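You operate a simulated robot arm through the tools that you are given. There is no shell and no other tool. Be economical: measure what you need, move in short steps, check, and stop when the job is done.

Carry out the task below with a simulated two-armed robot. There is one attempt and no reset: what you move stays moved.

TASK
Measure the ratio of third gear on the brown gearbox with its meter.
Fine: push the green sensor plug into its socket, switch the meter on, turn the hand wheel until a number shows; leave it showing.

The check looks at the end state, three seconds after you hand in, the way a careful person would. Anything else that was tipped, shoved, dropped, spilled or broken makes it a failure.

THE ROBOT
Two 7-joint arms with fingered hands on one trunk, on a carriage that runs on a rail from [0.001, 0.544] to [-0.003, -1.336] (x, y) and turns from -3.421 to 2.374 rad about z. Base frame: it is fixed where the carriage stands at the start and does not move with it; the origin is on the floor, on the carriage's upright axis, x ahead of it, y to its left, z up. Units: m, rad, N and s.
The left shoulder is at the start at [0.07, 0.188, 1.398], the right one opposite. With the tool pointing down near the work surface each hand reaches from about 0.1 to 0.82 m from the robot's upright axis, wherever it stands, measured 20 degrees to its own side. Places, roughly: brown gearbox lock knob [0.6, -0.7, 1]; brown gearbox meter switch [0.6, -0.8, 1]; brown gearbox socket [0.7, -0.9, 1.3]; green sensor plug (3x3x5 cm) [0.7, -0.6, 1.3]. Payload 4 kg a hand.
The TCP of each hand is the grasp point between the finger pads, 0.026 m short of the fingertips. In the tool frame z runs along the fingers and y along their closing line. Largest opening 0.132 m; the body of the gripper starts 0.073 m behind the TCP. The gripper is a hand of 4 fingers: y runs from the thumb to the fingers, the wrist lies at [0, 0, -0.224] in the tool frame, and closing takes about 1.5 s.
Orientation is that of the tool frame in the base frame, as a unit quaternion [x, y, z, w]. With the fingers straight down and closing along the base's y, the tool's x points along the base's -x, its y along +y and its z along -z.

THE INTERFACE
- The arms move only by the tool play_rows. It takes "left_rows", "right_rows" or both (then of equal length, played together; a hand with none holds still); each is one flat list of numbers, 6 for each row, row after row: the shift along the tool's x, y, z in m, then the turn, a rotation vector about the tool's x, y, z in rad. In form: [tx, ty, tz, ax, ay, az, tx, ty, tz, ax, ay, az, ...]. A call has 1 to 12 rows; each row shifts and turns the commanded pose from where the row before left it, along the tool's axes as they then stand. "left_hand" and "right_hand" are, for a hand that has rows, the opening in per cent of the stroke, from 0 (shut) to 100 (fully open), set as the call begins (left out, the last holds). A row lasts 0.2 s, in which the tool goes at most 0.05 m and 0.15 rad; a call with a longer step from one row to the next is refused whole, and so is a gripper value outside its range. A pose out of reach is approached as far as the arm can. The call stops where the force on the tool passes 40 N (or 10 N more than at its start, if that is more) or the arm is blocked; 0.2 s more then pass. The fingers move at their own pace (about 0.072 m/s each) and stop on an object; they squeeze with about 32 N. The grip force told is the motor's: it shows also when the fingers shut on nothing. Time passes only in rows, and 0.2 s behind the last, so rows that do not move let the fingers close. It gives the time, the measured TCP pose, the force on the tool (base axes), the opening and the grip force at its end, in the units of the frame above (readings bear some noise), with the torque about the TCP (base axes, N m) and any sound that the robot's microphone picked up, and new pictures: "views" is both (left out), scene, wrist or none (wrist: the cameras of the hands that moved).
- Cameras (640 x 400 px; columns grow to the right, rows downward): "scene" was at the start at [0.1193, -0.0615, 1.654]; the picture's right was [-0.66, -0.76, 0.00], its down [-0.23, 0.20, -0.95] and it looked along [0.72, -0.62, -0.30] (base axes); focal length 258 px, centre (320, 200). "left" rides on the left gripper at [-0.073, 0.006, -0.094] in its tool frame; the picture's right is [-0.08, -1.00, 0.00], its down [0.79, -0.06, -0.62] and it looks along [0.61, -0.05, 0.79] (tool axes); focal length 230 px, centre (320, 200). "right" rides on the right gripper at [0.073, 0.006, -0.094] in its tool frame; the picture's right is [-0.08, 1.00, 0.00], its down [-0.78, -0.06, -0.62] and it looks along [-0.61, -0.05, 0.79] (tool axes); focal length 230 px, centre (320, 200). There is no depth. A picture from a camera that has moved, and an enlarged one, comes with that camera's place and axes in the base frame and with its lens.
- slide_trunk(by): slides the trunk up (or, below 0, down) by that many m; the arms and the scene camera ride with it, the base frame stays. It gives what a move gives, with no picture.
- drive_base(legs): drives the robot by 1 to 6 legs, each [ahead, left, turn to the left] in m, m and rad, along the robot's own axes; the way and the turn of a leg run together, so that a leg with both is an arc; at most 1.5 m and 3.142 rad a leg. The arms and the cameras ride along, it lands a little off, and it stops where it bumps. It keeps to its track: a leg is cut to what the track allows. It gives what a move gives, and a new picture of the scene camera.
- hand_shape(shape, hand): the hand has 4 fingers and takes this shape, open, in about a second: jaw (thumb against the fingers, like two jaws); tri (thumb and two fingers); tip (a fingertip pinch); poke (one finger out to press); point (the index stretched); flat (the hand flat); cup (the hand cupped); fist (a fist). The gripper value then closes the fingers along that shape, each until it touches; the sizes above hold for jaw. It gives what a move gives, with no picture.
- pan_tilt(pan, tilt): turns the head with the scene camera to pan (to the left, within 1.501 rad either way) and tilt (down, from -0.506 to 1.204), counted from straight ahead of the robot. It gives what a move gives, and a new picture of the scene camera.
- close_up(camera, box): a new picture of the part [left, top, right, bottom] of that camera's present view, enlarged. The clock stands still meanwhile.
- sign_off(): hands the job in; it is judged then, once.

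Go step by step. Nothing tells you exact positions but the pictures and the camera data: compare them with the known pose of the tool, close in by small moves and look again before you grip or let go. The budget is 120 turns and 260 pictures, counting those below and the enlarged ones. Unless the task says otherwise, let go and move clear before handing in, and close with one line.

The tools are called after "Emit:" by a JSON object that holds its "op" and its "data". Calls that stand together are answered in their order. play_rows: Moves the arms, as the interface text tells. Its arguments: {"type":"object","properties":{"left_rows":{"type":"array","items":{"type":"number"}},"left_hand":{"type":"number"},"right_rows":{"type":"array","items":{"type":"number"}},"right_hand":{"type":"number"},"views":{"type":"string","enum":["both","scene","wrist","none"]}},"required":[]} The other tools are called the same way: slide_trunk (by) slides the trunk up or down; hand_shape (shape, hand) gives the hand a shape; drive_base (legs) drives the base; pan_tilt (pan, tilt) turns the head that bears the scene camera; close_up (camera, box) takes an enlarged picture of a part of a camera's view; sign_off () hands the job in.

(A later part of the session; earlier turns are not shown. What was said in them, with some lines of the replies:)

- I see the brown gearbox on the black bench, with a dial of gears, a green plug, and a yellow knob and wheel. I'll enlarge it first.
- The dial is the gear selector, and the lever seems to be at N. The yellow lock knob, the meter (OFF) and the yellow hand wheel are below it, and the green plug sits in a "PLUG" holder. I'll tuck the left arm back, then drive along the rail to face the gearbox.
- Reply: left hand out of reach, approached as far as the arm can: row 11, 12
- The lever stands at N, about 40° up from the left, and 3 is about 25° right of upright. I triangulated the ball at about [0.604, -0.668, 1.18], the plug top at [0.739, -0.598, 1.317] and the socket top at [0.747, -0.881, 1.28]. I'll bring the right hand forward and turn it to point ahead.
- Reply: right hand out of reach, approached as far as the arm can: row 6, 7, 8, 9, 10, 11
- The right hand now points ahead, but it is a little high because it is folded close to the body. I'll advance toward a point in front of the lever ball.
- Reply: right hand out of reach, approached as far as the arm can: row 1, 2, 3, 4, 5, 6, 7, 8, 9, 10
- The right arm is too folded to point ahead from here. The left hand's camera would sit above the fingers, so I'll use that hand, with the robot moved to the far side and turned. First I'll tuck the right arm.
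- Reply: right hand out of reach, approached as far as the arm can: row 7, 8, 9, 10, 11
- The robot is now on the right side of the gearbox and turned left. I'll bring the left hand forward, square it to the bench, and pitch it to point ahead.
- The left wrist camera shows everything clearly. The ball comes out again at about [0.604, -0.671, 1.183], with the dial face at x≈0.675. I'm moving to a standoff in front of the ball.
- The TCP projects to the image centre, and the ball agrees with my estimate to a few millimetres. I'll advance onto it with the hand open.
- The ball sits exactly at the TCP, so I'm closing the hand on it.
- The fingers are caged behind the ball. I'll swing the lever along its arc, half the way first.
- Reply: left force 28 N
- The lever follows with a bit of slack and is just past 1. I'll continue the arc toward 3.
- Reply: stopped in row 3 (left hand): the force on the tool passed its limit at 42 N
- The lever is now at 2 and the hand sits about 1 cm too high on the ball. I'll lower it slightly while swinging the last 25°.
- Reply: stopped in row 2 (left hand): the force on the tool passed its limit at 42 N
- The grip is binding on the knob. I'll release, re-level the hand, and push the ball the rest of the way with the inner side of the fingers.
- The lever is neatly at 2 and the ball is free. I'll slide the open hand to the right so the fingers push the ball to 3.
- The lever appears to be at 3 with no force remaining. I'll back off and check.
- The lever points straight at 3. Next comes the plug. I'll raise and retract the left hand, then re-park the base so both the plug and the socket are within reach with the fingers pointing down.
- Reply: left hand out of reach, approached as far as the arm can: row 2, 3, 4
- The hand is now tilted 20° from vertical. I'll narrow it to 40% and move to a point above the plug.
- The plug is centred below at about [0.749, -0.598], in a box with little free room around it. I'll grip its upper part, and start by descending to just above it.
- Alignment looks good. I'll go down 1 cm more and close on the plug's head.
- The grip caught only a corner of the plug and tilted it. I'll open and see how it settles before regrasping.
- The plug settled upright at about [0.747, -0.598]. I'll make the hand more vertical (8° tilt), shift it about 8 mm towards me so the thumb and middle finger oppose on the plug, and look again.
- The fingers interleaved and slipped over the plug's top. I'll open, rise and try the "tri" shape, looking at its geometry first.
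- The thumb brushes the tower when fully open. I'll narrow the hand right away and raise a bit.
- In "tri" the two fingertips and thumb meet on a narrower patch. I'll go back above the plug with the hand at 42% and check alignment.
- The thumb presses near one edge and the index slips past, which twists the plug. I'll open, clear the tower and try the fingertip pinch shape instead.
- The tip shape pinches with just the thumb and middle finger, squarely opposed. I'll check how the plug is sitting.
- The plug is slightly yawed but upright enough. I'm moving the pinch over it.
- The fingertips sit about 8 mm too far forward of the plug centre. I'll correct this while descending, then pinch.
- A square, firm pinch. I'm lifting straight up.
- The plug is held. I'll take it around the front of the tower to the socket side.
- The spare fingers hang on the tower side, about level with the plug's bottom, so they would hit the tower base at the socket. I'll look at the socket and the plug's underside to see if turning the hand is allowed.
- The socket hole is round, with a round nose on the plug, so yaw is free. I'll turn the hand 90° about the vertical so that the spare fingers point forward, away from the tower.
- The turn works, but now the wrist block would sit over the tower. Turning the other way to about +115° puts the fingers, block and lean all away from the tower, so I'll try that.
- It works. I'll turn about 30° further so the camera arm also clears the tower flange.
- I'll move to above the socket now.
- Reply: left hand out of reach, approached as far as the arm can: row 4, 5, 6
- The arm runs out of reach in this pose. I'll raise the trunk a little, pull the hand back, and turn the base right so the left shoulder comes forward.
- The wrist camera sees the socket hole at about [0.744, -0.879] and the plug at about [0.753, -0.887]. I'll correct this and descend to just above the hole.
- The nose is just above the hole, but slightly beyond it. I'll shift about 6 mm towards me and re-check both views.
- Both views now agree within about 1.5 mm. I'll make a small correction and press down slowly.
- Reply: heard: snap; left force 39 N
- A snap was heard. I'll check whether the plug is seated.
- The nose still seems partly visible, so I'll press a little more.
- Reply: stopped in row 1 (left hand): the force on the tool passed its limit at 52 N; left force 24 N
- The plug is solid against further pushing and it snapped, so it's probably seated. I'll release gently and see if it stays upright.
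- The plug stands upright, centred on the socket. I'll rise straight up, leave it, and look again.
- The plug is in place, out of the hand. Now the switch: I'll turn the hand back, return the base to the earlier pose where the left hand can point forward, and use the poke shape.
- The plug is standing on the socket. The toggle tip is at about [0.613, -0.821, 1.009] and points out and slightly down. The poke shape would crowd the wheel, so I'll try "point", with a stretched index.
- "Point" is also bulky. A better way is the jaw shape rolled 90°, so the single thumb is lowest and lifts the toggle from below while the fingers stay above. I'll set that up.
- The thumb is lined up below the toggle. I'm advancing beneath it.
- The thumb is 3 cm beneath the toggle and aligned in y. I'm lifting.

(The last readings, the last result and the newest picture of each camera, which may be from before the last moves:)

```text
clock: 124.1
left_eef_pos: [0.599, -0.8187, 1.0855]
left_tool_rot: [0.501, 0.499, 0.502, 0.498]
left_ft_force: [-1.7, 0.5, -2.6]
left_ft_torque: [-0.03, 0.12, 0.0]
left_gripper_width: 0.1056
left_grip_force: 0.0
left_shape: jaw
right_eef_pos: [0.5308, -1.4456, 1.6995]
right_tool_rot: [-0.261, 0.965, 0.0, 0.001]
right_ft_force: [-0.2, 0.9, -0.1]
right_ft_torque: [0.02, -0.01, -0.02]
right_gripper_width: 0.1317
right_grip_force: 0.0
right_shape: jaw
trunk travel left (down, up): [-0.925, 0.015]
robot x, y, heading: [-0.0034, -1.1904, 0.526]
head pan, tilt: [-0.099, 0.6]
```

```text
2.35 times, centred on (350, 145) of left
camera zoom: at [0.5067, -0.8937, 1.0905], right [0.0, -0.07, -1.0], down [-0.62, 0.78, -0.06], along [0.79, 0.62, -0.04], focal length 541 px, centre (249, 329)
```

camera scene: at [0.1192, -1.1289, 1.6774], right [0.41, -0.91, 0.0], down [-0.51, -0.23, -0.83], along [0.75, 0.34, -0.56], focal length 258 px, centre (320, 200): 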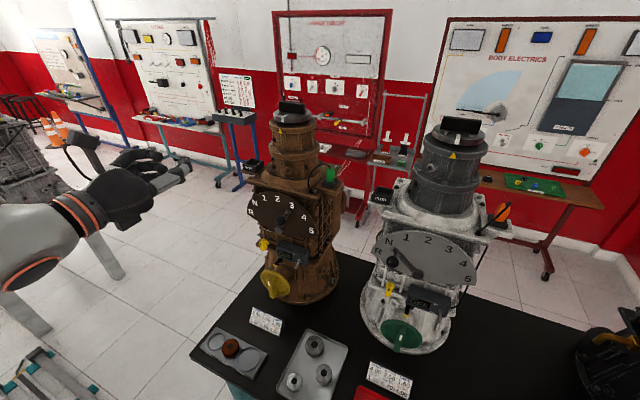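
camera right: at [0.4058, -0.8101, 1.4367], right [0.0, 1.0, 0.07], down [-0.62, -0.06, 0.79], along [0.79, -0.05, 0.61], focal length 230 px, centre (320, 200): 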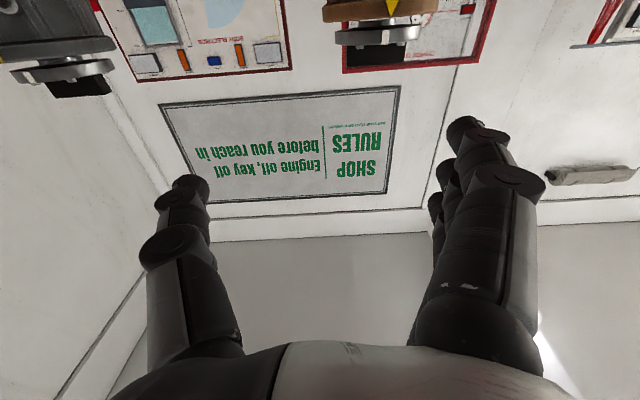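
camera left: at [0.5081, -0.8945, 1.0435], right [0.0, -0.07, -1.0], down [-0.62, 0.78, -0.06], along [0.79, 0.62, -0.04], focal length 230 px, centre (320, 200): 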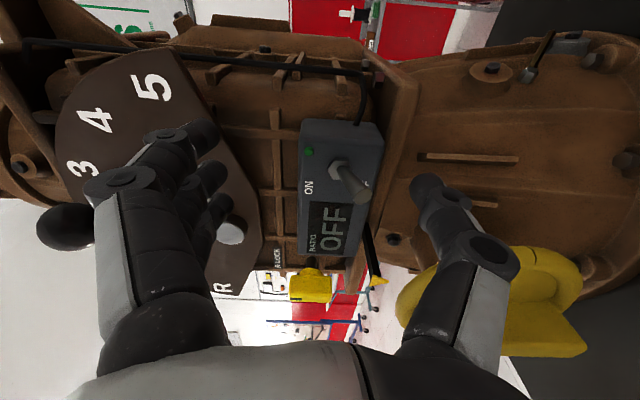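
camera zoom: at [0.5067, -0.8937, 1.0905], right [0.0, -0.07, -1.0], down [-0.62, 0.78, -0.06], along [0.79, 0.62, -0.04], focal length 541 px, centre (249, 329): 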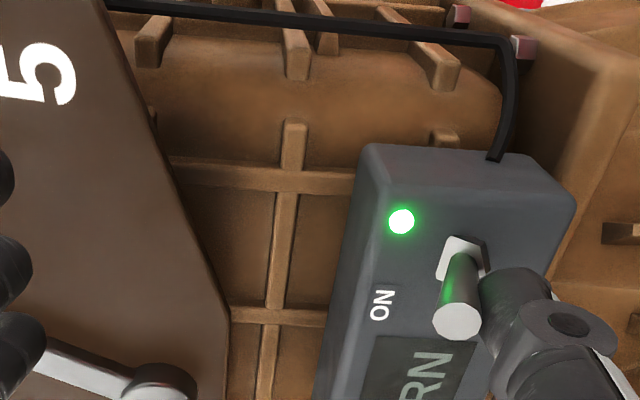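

The toggle is up, the LED is lit, and the display reads "TURN", so the plug is recognized. I'll back off and roll the hand back for the hand wheel.

Emit:
{"op": "play_rows", "data": {"left_rows": [0, -0.01, 0, 0, 0, 0, 0, -0.008, -0.02, 0, 0, 0, 0, 0, -0.04, 0, 0, 0, 0, 0, -0.04, 0, 0, 0, 0, 0, -0.04, 0, 0, 0], "views": "none"}}

Emit:
{"op": "play_rows", "data": {"left_rows": [0.007, 0, 0, 0, 0, -0.1428, 0.007, 0, 0, 0, 0, -0.1428, 0.007, 0, 0, 0, 0, -0.1428, 0.007, 0, 0, 0, 0, -0.1428, 0.007, 0, 0, 0, 0, -0.1428, 0.007, 0, 0, 0, 0, -0.1428, 0.007, 0, 0, 0, 0, -0.1428, 0.007, 0, 0, 0, 0, -0.1428, 0.007, 0, 0, 0, 0, -0.1428, 0.007, 0, 0, 0, 0, -0.1428, 0.007, 0, 0, 0, 0, -0.1428], "views": "wrist"}}

Emit:
{"op": "close_up", "data": {"camera": "scene", "box": [225, 200, 345, 310]}}

```text
clock: 125.3
left_eef_pos: [0.4596, -0.8186, 1.0726]
left_tool_rot: [0.5, 0.498, 0.503, 0.499]
left_ft_force: [-0.6, 0.3, 0.4]
left_ft_torque: [-0.04, 0.01, 0.0]
left_gripper_width: 0.1056
left_grip_force: 0.1
left_shape: jaw
right_eef_pos: [0.5288, -1.4456, 1.6993]
right_tool_rot: [-0.261, 0.965, 0.0, 0.003]
right_ft_force: [-0.5, 0.1, -0.1]
right_ft_torque: [0.0, 0.0, 0.0]
right_gripper_width: 0.1317
right_grip_force: 0.0
right_shape: jaw
trunk travel left (down, up): [-0.925, 0.015]
robot x, y, heading: [-0.0022, -1.1863, 0.525]
head pan, tilt: [-0.099, 0.6]
```

```text
clock: 127.7
left_eef_pos: [0.4579, -0.7654, 1.0221]
left_tool_rot: [0.0, 0.707, 0.002, 0.708]
left_ft_force: [-0.3, -0.3, -0.3]
left_ft_torque: [0.01, -0.02, 0.02]
left_gripper_width: 0.1055
left_grip_force: 0.0
left_shape: jaw
right_eef_pos: [0.5298, -1.4469, 1.699]
right_tool_rot: [-0.26, 0.965, 0.001, 0.003]
right_ft_force: [1.1, -0.9, 0.5]
right_ft_torque: [-0.01, 0.02, 0.04]
right_gripper_width: 0.1318
right_grip_force: 0.0
right_shape: jaw
trunk travel left (down, up): [-0.925, 0.015]
robot x, y, heading: [-0.0014, -1.1867, 0.526]
head pan, tilt: [-0.099, 0.6]
camera left: at [0.3657, -0.7616, 1.0948], right [0.0, -1.0, 0.07], down [-0.61, -0.06, -0.79], along [0.79, -0.04, -0.61], focal length 230 px, centre (320, 200)
```

left: 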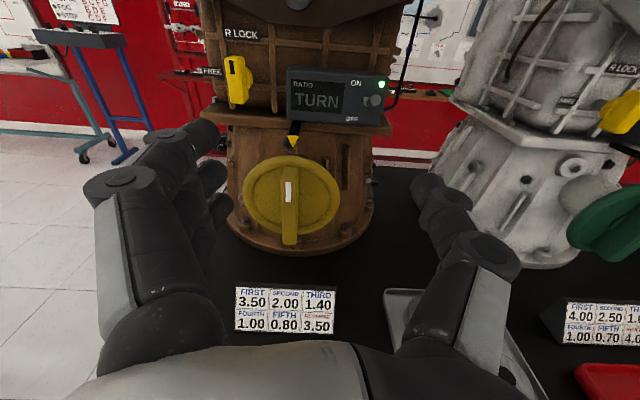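

```text
3.64 times, centred on (285, 255) of scene
camera zoom: at [0.1196, -1.1289, 1.6774], right [0.41, -0.91, 0.0], down [-0.51, -0.23, -0.82], along [0.75, 0.34, -0.57], focal length 940 px, centre (447, 0)
```

zoom: 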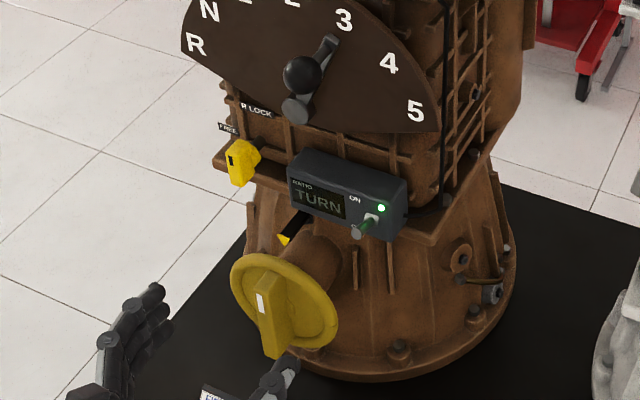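

The bar on the wheel is vertical, with its front at about x 0.575, y -0.7355, and z from 0.85 to 0.97. I'm moving in front of it.

Emit:
{"op": "play_rows", "data": {"left_rows": [0.022, 0.006, 0.0064, 0, 0, 0, 0.022, 0.006, 0.0064, 0, 0, 0, 0.022, 0.006, 0.0064, 0, 0, 0, 0.022, 0.006, 0.0064, 0, 0, 0, 0.022, 0.006, 0.0064, 0, 0, 0], "left_hand": 60, "views": "wrist"}}

Emit:
{"op": "close_up", "data": {"camera": "scene", "box": [205, 220, 325, 330]}}

```text
clock: 128.9
left_eef_pos: [0.4925, -0.7364, 0.9093]
left_tool_rot: [0.001, 0.706, 0.004, 0.708]
left_ft_force: [-0.4, -0.2, -0.3]
left_ft_torque: [0.02, -0.01, 0.0]
left_gripper_width: 0.0796
left_grip_force: 0.2
left_shape: jaw
right_eef_pos: [0.5305, -1.4452, 1.6996]
right_tool_rot: [-0.26, 0.966, 0.001, 0.002]
right_ft_force: [-0.3, 0.1, 0.6]
right_ft_torque: [-0.01, 0.0, -0.02]
right_gripper_width: 0.1318
right_grip_force: 0.0
right_shape: jaw
trunk travel left (down, up): [-0.925, 0.015]
robot x, y, heading: [-0.0035, -1.1931, 0.527]
head pan, tilt: [-0.099, 0.6]
camera left: at [0.4003, -0.7322, 0.9826], right [0.0, -1.0, 0.07], down [-0.62, -0.06, -0.79], along [0.79, -0.04, -0.61], focal length 230 px, centre (320, 200)
```

left: 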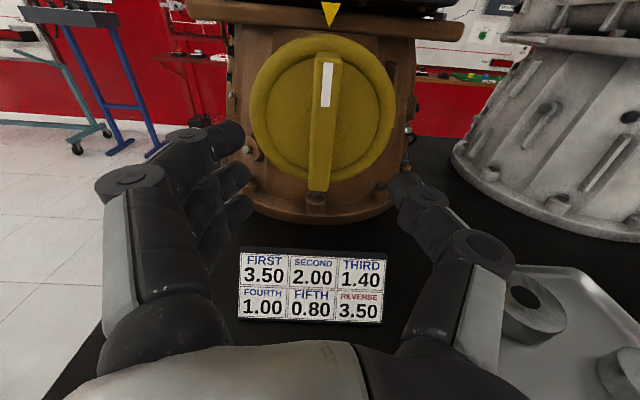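

```text
3.64 times, centred on (265, 275) of scene
camera zoom: at [0.1207, -1.1291, 1.6773], right [0.41, -0.91, 0.0], down [-0.52, -0.23, -0.82], along [0.75, 0.34, -0.57], focal length 940 px, centre (520, -73)
```

zoom: 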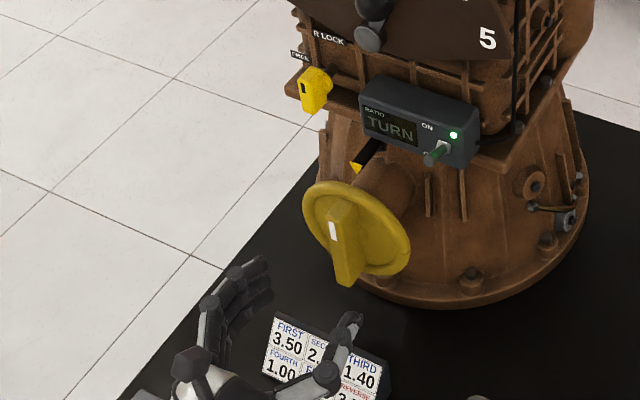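

Aligned. I'm advancing onto the bar.

Emit:
{"op": "play_rows", "data": {"left_rows": [-0.0023, 0, 0.0186, 0, 0, 0, -0.0023, 0, 0.0186, 0, 0, 0, -0.0023, 0, 0.0186, 0, 0, 0, -0.0023, 0, 0.0186, 0, 0, 0], "left_hand": 60, "views": "wrist"}}

Emit:
{"op": "play_rows", "data": {"left_rows": [0, 0, 0, 0, 0, 0, 0, 0, 0, 0, 0, 0, 0, 0, 0, 0, 0, 0, 0, 0, 0, 0, 0, 0, 0, 0, 0, 0, 0, 0], "left_hand": 0, "views": "wrist"}}

```text
clock: 129.9
left_eef_pos: [0.5608, -0.7343, 0.9225]
left_tool_rot: [0.001, 0.707, 0.005, 0.707]
left_ft_force: [-15.8, -1.2, -4.1]
left_ft_torque: [-0.12, 0.18, 0.55]
left_gripper_width: 0.0784
left_grip_force: 0.1
left_shape: jaw
right_eef_pos: [0.5264, -1.4455, 1.7]
right_tool_rot: [-0.261, 0.965, 0.0, 0.004]
right_ft_force: [0.3, 0.2, 0.2]
right_ft_torque: [0.03, -0.03, 0.06]
right_gripper_width: 0.132
right_grip_force: 0.1
right_shape: jaw
trunk travel left (down, up): [-0.925, 0.015]
robot x, y, heading: [-0.0005, -1.188, 0.524]
head pan, tilt: [-0.099, 0.6]
camera left: at [0.4686, -0.7313, 0.9947], right [0.01, -1.0, 0.07], down [-0.62, -0.06, -0.79], along [0.79, -0.04, -0.61], focal length 230 px, centre (320, 200)
```

left: 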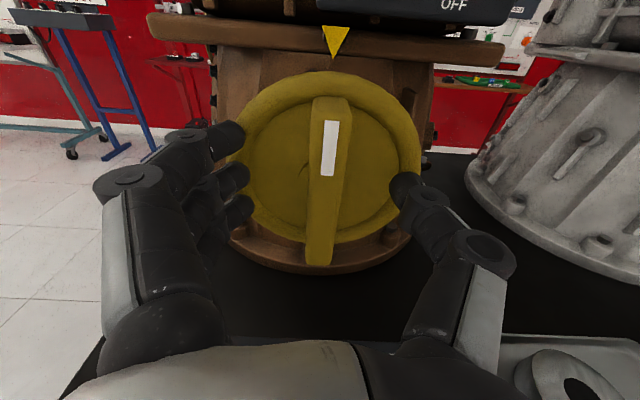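

```text
clock: 131.1
left_eef_pos: [0.5637, -0.7357, 0.9246]
left_tool_rot: [0.002, 0.706, 0.003, 0.708]
left_ft_force: [-25.9, -10.0, -5.2]
left_ft_torque: [-0.02, 0.15, -0.21]
left_gripper_width: 0.0226
left_grip_force: 32.2
left_shape: jaw
right_eef_pos: [0.5255, -1.4463, 1.7015]
right_tool_rot: [-0.261, 0.965, 0.0, 0.004]
right_ft_force: [-0.2, 0.4, -0.3]
right_ft_torque: [0.03, -0.03, 0.01]
right_gripper_width: 0.1319
right_grip_force: 0.2
right_shape: jaw
trunk travel left (down, up): [-0.925, 0.015]
robot x, y, heading: [-0.0024, -1.1918, 0.527]
head pan, tilt: [-0.099, 0.6]
camera left: at [0.4699, -0.7328, 0.996], right [0.0, -1.0, 0.07], down [-0.61, -0.06, -0.79], along [0.79, -0.04, -0.61], focal length 230 px, centre (320, 200)
```

left: 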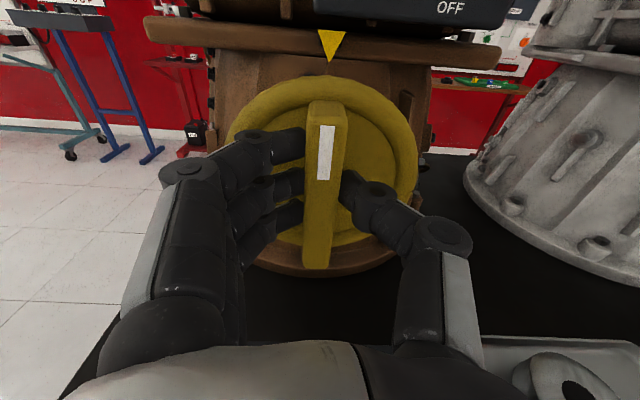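

The bar is firmly gripped. I'll ease the push, then roll the hand to turn the wheel.

Emit:
{"op": "play_rows", "data": {"left_rows": [0, -0.002, -0.005, 0, 0, 0, 0, 0, 0, 0, 0, 0.1, 0, 0, 0, 0, 0, 0.12, 0, 0, 0, 0, 0, 0.12, 0, 0, 0, 0, 0, 0.12, 0, 0, 0, 0, 0, 0.12], "views": "none"}}

Emit:
{"op": "close_up", "data": {"camera": "scene", "box": [205, 220, 325, 330]}}

```text
clock: 132.5
left_eef_pos: [0.5601, -0.7412, 0.9225]
left_tool_rot: [0.205, 0.676, 0.207, 0.677]
left_ft_force: [2.9, -9.7, -3.8]
left_ft_torque: [-0.22, 0.01, -0.16]
left_gripper_width: 0.0201
left_grip_force: 32.1
left_shape: jaw
right_eef_pos: [0.5304, -1.4463, 1.699]
right_tool_rot: [-0.261, 0.965, 0.002, 0.003]
right_ft_force: [0.6, -0.2, -0.8]
right_ft_torque: [0.01, -0.02, -0.01]
right_gripper_width: 0.132
right_grip_force: 0.0
right_shape: jaw
trunk travel left (down, up): [-0.925, 0.015]
robot x, y, heading: [-0.0046, -1.1889, 0.522]
head pan, tilt: [-0.099, 0.6]
```

```text
3.64 times, centred on (265, 275) of scene
camera zoom: at [0.1204, -1.1308, 1.6774], right [0.41, -0.91, 0.0], down [-0.51, -0.23, -0.82], along [0.75, 0.34, -0.57], focal length 940 px, centre (520, -73)
```

zoom: 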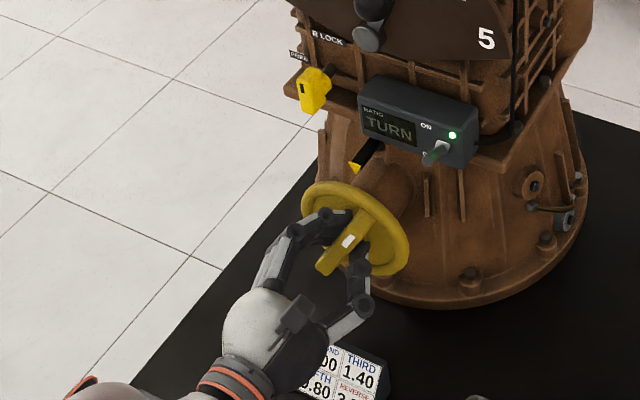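

The wheel turns freely with the hand. I'll continue turning.

Emit:
{"op": "play_rows", "data": {"left_rows": [0, 0, 0, 0, 0, 0.13, 0, 0, 0, 0, 0, 0.13, 0, 0, 0, 0, 0, 0.13, 0, 0, 0, 0, 0, 0.13, 0, 0, 0, 0, 0, 0.13, 0, 0, 0, 0, 0, 0.13, 0, 0, 0, 0, 0, 0.13, 0, 0, 0, 0, 0, 0.13], "views": "none"}}

Emit:
{"op": "close_up", "data": {"camera": "scene", "box": [205, 220, 325, 330]}}

```text
clock: 134.2
left_eef_pos: [0.5607, -0.7451, 0.9183]
left_tool_rot: [0.483, 0.519, 0.476, 0.521]
left_ft_force: [3.2, -11.0, -7.7]
left_ft_torque: [-0.12, 0.15, -0.16]
left_gripper_width: 0.0197
left_grip_force: 31.9
left_shape: jaw
right_eef_pos: [0.5306, -1.4456, 1.6995]
right_tool_rot: [-0.26, 0.966, 0.0, 0.002]
right_ft_force: [1.1, 0.3, -0.8]
right_ft_torque: [-0.05, 0.04, -0.02]
right_gripper_width: 0.1319
right_grip_force: 0.1
right_shape: jaw
trunk travel left (down, up): [-0.925, 0.015]
robot x, y, heading: [-0.0052, -1.1879, 0.525]
head pan, tilt: [-0.099, 0.6]
stopped in row 8 (left hand): the force on the tool passed its limit at 41 N (the readings are from after the stop); the commanded pose is now the measured one
```

```text
3.64 times, centred on (265, 275) of scene
camera zoom: at [0.1214, -1.1287, 1.6774], right [0.41, -0.91, 0.0], down [-0.52, -0.23, -0.82], along [0.75, 0.34, -0.57], focal length 940 px, centre (520, -73)
```

zoom: 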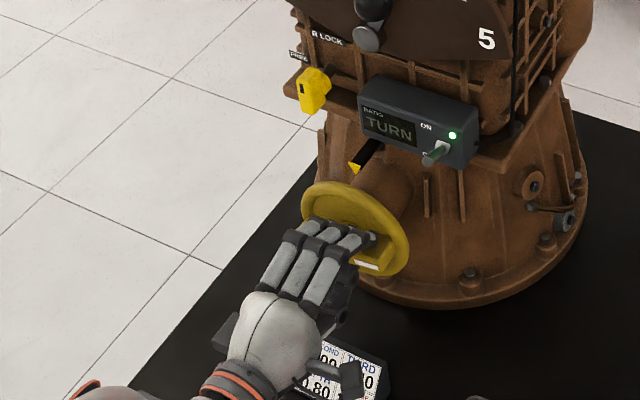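

There's no number yet at about 85°. I'll shift a few millimetres to relieve side load and keep going.

Emit:
{"op": "play_rows", "data": {"left_rows": [-0.004, -0.003, 0, 0, 0, 0, 0, -0.0005, 0, 0, 0, 0.12, 0, -0.0005, 0, 0, 0, 0.12, 0, -0.0005, 0, 0, 0, 0.12, 0, -0.0005, 0, 0, 0, 0.12, 0, -0.0005, 0, 0, 0, 0.12, 0, -0.0005, 0, 0, 0, 0.12, 0, -0.0005, 0, 0, 0, 0.12, 0, 0, 0, 0, 0, 0.12], "views": "none"}}

Emit:
{"op": "close_up", "data": {"camera": "scene", "box": [205, 220, 325, 330]}}

```text
clock: 136.2
left_eef_pos: [0.5604, -0.7452, 0.9157]
left_tool_rot: [0.553, 0.442, 0.551, 0.442]
left_ft_force: [9.8, 2.1, -4.2]
left_ft_torque: [-0.09, 0.01, 0.07]
left_gripper_width: 0.0187
left_grip_force: 32.2
left_shape: jaw
left hand out of reach, approached as far as the arm can: row 4, 5, 6, 7, 8, 9
right_eef_pos: [0.5312, -1.445, 1.6983]
right_tool_rot: [-0.26, 0.965, 0.0, 0.001]
right_ft_force: [-0.1, 0.3, 0.0]
right_ft_torque: [-0.01, -0.01, 0.02]
right_gripper_width: 0.1317
right_grip_force: 0.0
right_shape: jaw
trunk travel left (down, up): [-0.925, 0.015]
robot x, y, heading: [-0.0011, -1.19, 0.527]
head pan, tilt: [-0.099, 0.6]
```

```text
3.64 times, centred on (265, 275) of scene
camera zoom: at [0.1222, -1.1285, 1.6771], right [0.41, -0.91, 0.0], down [-0.52, -0.23, -0.82], along [0.75, 0.34, -0.57], focal length 940 px, centre (520, -73)
```

zoom: 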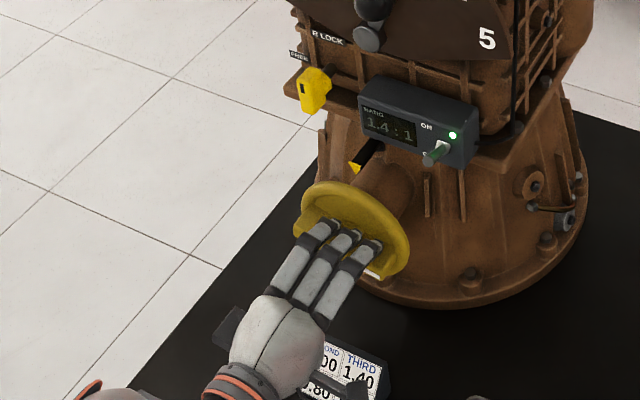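

The meter reads 1.4 : 1. I'll release the bar and retreat straight back.

Emit:
{"op": "play_rows", "data": {"left_rows": [0, 0, 0, 0, 0, 0, 0, 0, 0, 0, 0, 0, 0, 0, 0, 0, 0, 0, 0, 0, 0, 0, 0, 0, 0, 0, 0, 0, 0, 0, 0, 0, -0.02, 0, 0, 0, 0, 0, -0.03, 0, 0, 0, 0, 0, -0.03, 0, 0, 0, 0, 0, -0.03, 0, 0, 0], "left_hand": 55, "views": "scene"}}

Emit:
{"op": "close_up", "data": {"camera": "scene", "box": [205, 220, 325, 330]}}

Emit:
{"op": "close_up", "data": {"camera": "scene", "box": [300, 150, 370, 210]}}

```text
clock: 138.2
left_eef_pos: [0.4475, -0.7167, 0.9136]
left_tool_rot: [0.553, 0.441, 0.549, 0.446]
left_ft_force: [0.2, 0.3, 0.8]
left_ft_torque: [-0.03, -0.03, 0.0]
left_gripper_width: 0.072
left_grip_force: 0.0
left_shape: jaw
left hand out of reach, approached as far as the arm can: row 6, 7, 8, 9
right_eef_pos: [0.5287, -1.4458, 1.6996]
right_tool_rot: [-0.261, 0.965, 0.001, 0.002]
right_ft_force: [-0.8, 0.3, 0.4]
right_ft_torque: [0.03, 0.0, -0.01]
right_gripper_width: 0.1316
right_grip_force: 0.0
right_shape: jaw
trunk travel left (down, up): [-0.925, 0.015]
robot x, y, heading: [-0.0047, -1.1923, 0.52]
head pan, tilt: [-0.099, 0.6]
camera scene: at [0.1181, -1.1291, 1.6775], right [0.41, -0.91, 0.0], down [-0.51, -0.23, -0.83], along [0.75, 0.34, -0.56], focal length 258 px, centre (320, 200)
```

scene: 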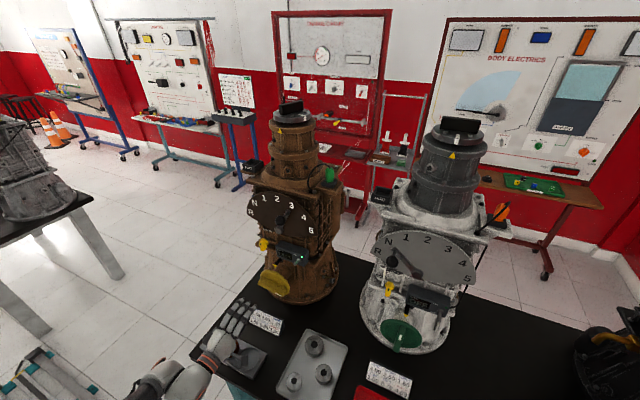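

```text
3.64 times, centred on (265, 275) of scene
camera zoom: at [0.1181, -1.1291, 1.6775], right [0.41, -0.91, 0.0], down [-0.51, -0.23, -0.83], along [0.75, 0.34, -0.56], focal length 940 px, centre (520, -73)
```

zoom: 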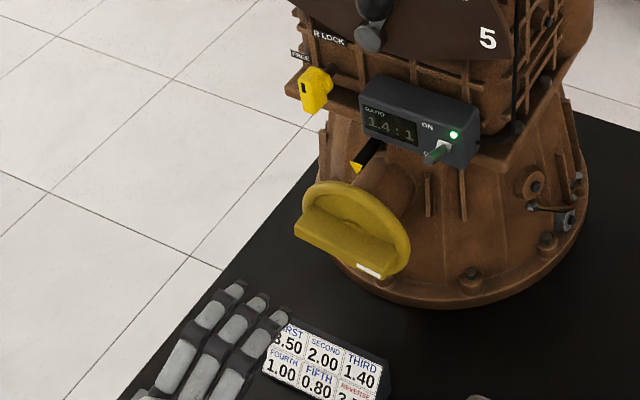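

```text
6.67 times, centred on (335, 180) of scene
camera zoom: at [0.1181, -1.1291, 1.6775], right [0.41, -0.91, 0.0], down [-0.51, -0.23, -0.83], along [0.75, 0.34, -0.56], focal length 1723 px, centre (220, 333)
```

zoom: 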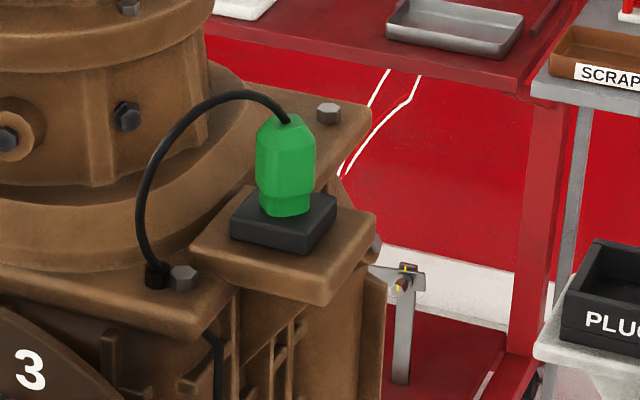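

The reading holds with the wheel free and the plug seated. I'll raise the hand well clear of the bench and check the small parts below it.

Emit:
{"op": "play_rows", "data": {"left_rows": [0, 0.02, -0.01, 0, 0, -0.1, 0, 0.02, -0.01, 0, 0, -0.1, 0, 0.02, -0.01, 0, 0, -0.1, 0, 0.02, -0.01, 0, 0, -0.1, 0, 0.03, 0, 0, 0, -0.1, 0, 0.03, 0, 0, 0, -0.1, 0, 0.03, 0, 0, 0, 0, 0, 0.03, 0, 0, 0, 0, 0, 0.03, 0, 0, 0, 0], "views": "scene"}}

Emit:
{"op": "close_up", "data": {"camera": "scene", "box": [180, 220, 420, 400]}}

```text
clock: 140.2
left_eef_pos: [0.4059, -0.6761, 1.1336]
left_tool_rot: [0.398, 0.585, 0.396, 0.586]
left_ft_force: [-0.9, -0.2, 0.4]
left_ft_torque: [0.03, 0.03, 0.03]
left_gripper_width: 0.0719
left_grip_force: 0.0
left_shape: jaw
right_eef_pos: [0.5298, -1.4478, 1.6982]
right_tool_rot: [-0.26, 0.966, 0.0, 0.002]
right_ft_force: [0.0, -0.2, -1.4]
right_ft_torque: [0.03, -0.01, 0.04]
right_gripper_width: 0.1318
right_grip_force: 0.0
right_shape: jaw
trunk travel left (down, up): [-0.925, 0.015]
robot x, y, heading: [-0.0016, -1.1906, 0.523]
head pan, tilt: [-0.099, 0.6]
camera scene: at [0.1192, -1.1293, 1.6774], right [0.41, -0.91, 0.0], down [-0.51, -0.23, -0.83], along [0.75, 0.34, -0.56], focal length 258 px, centre (320, 200)
```

scene: 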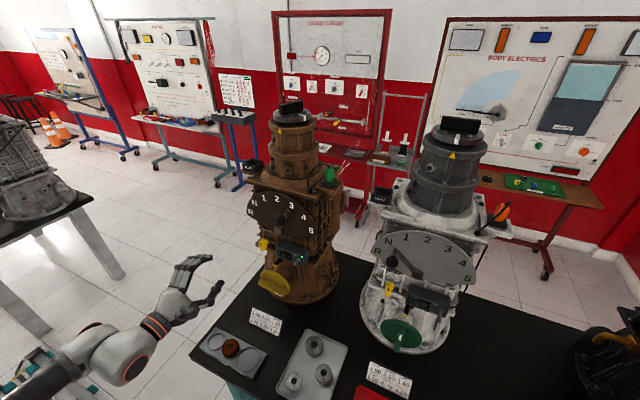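

```text
2.22 times, centred on (300, 310) of scene
camera zoom: at [0.1192, -1.1293, 1.6774], right [0.41, -0.91, 0.0], down [-0.51, -0.23, -0.83], along [0.75, 0.34, -0.56], focal length 574 px, centre (364, -44)
```

zoom: 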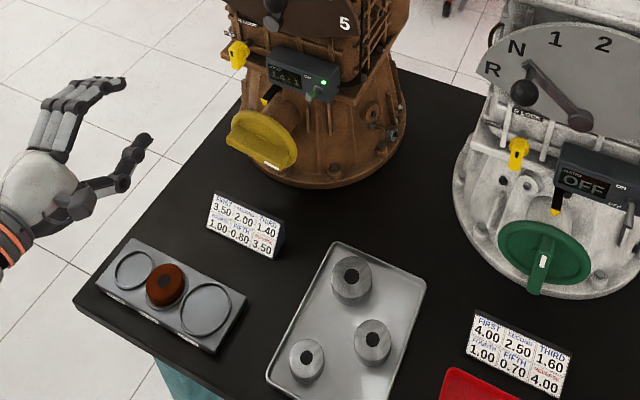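

The small parts are undisturbed and the hand is clear. The meter shows 1.4 : 1 with the lever at 3, the plug in its socket and the switch on, so I'm handing in.

Emit:
{"op": "sign_off", "data": {}}

```text
The job is handed in.
```

The brown gearbox's meter shows 1.4 : 1 for third gear, matching the 1.40 on its card. The lever is at 3, the plug is in its socket, the meter is on, and both hands are clear.
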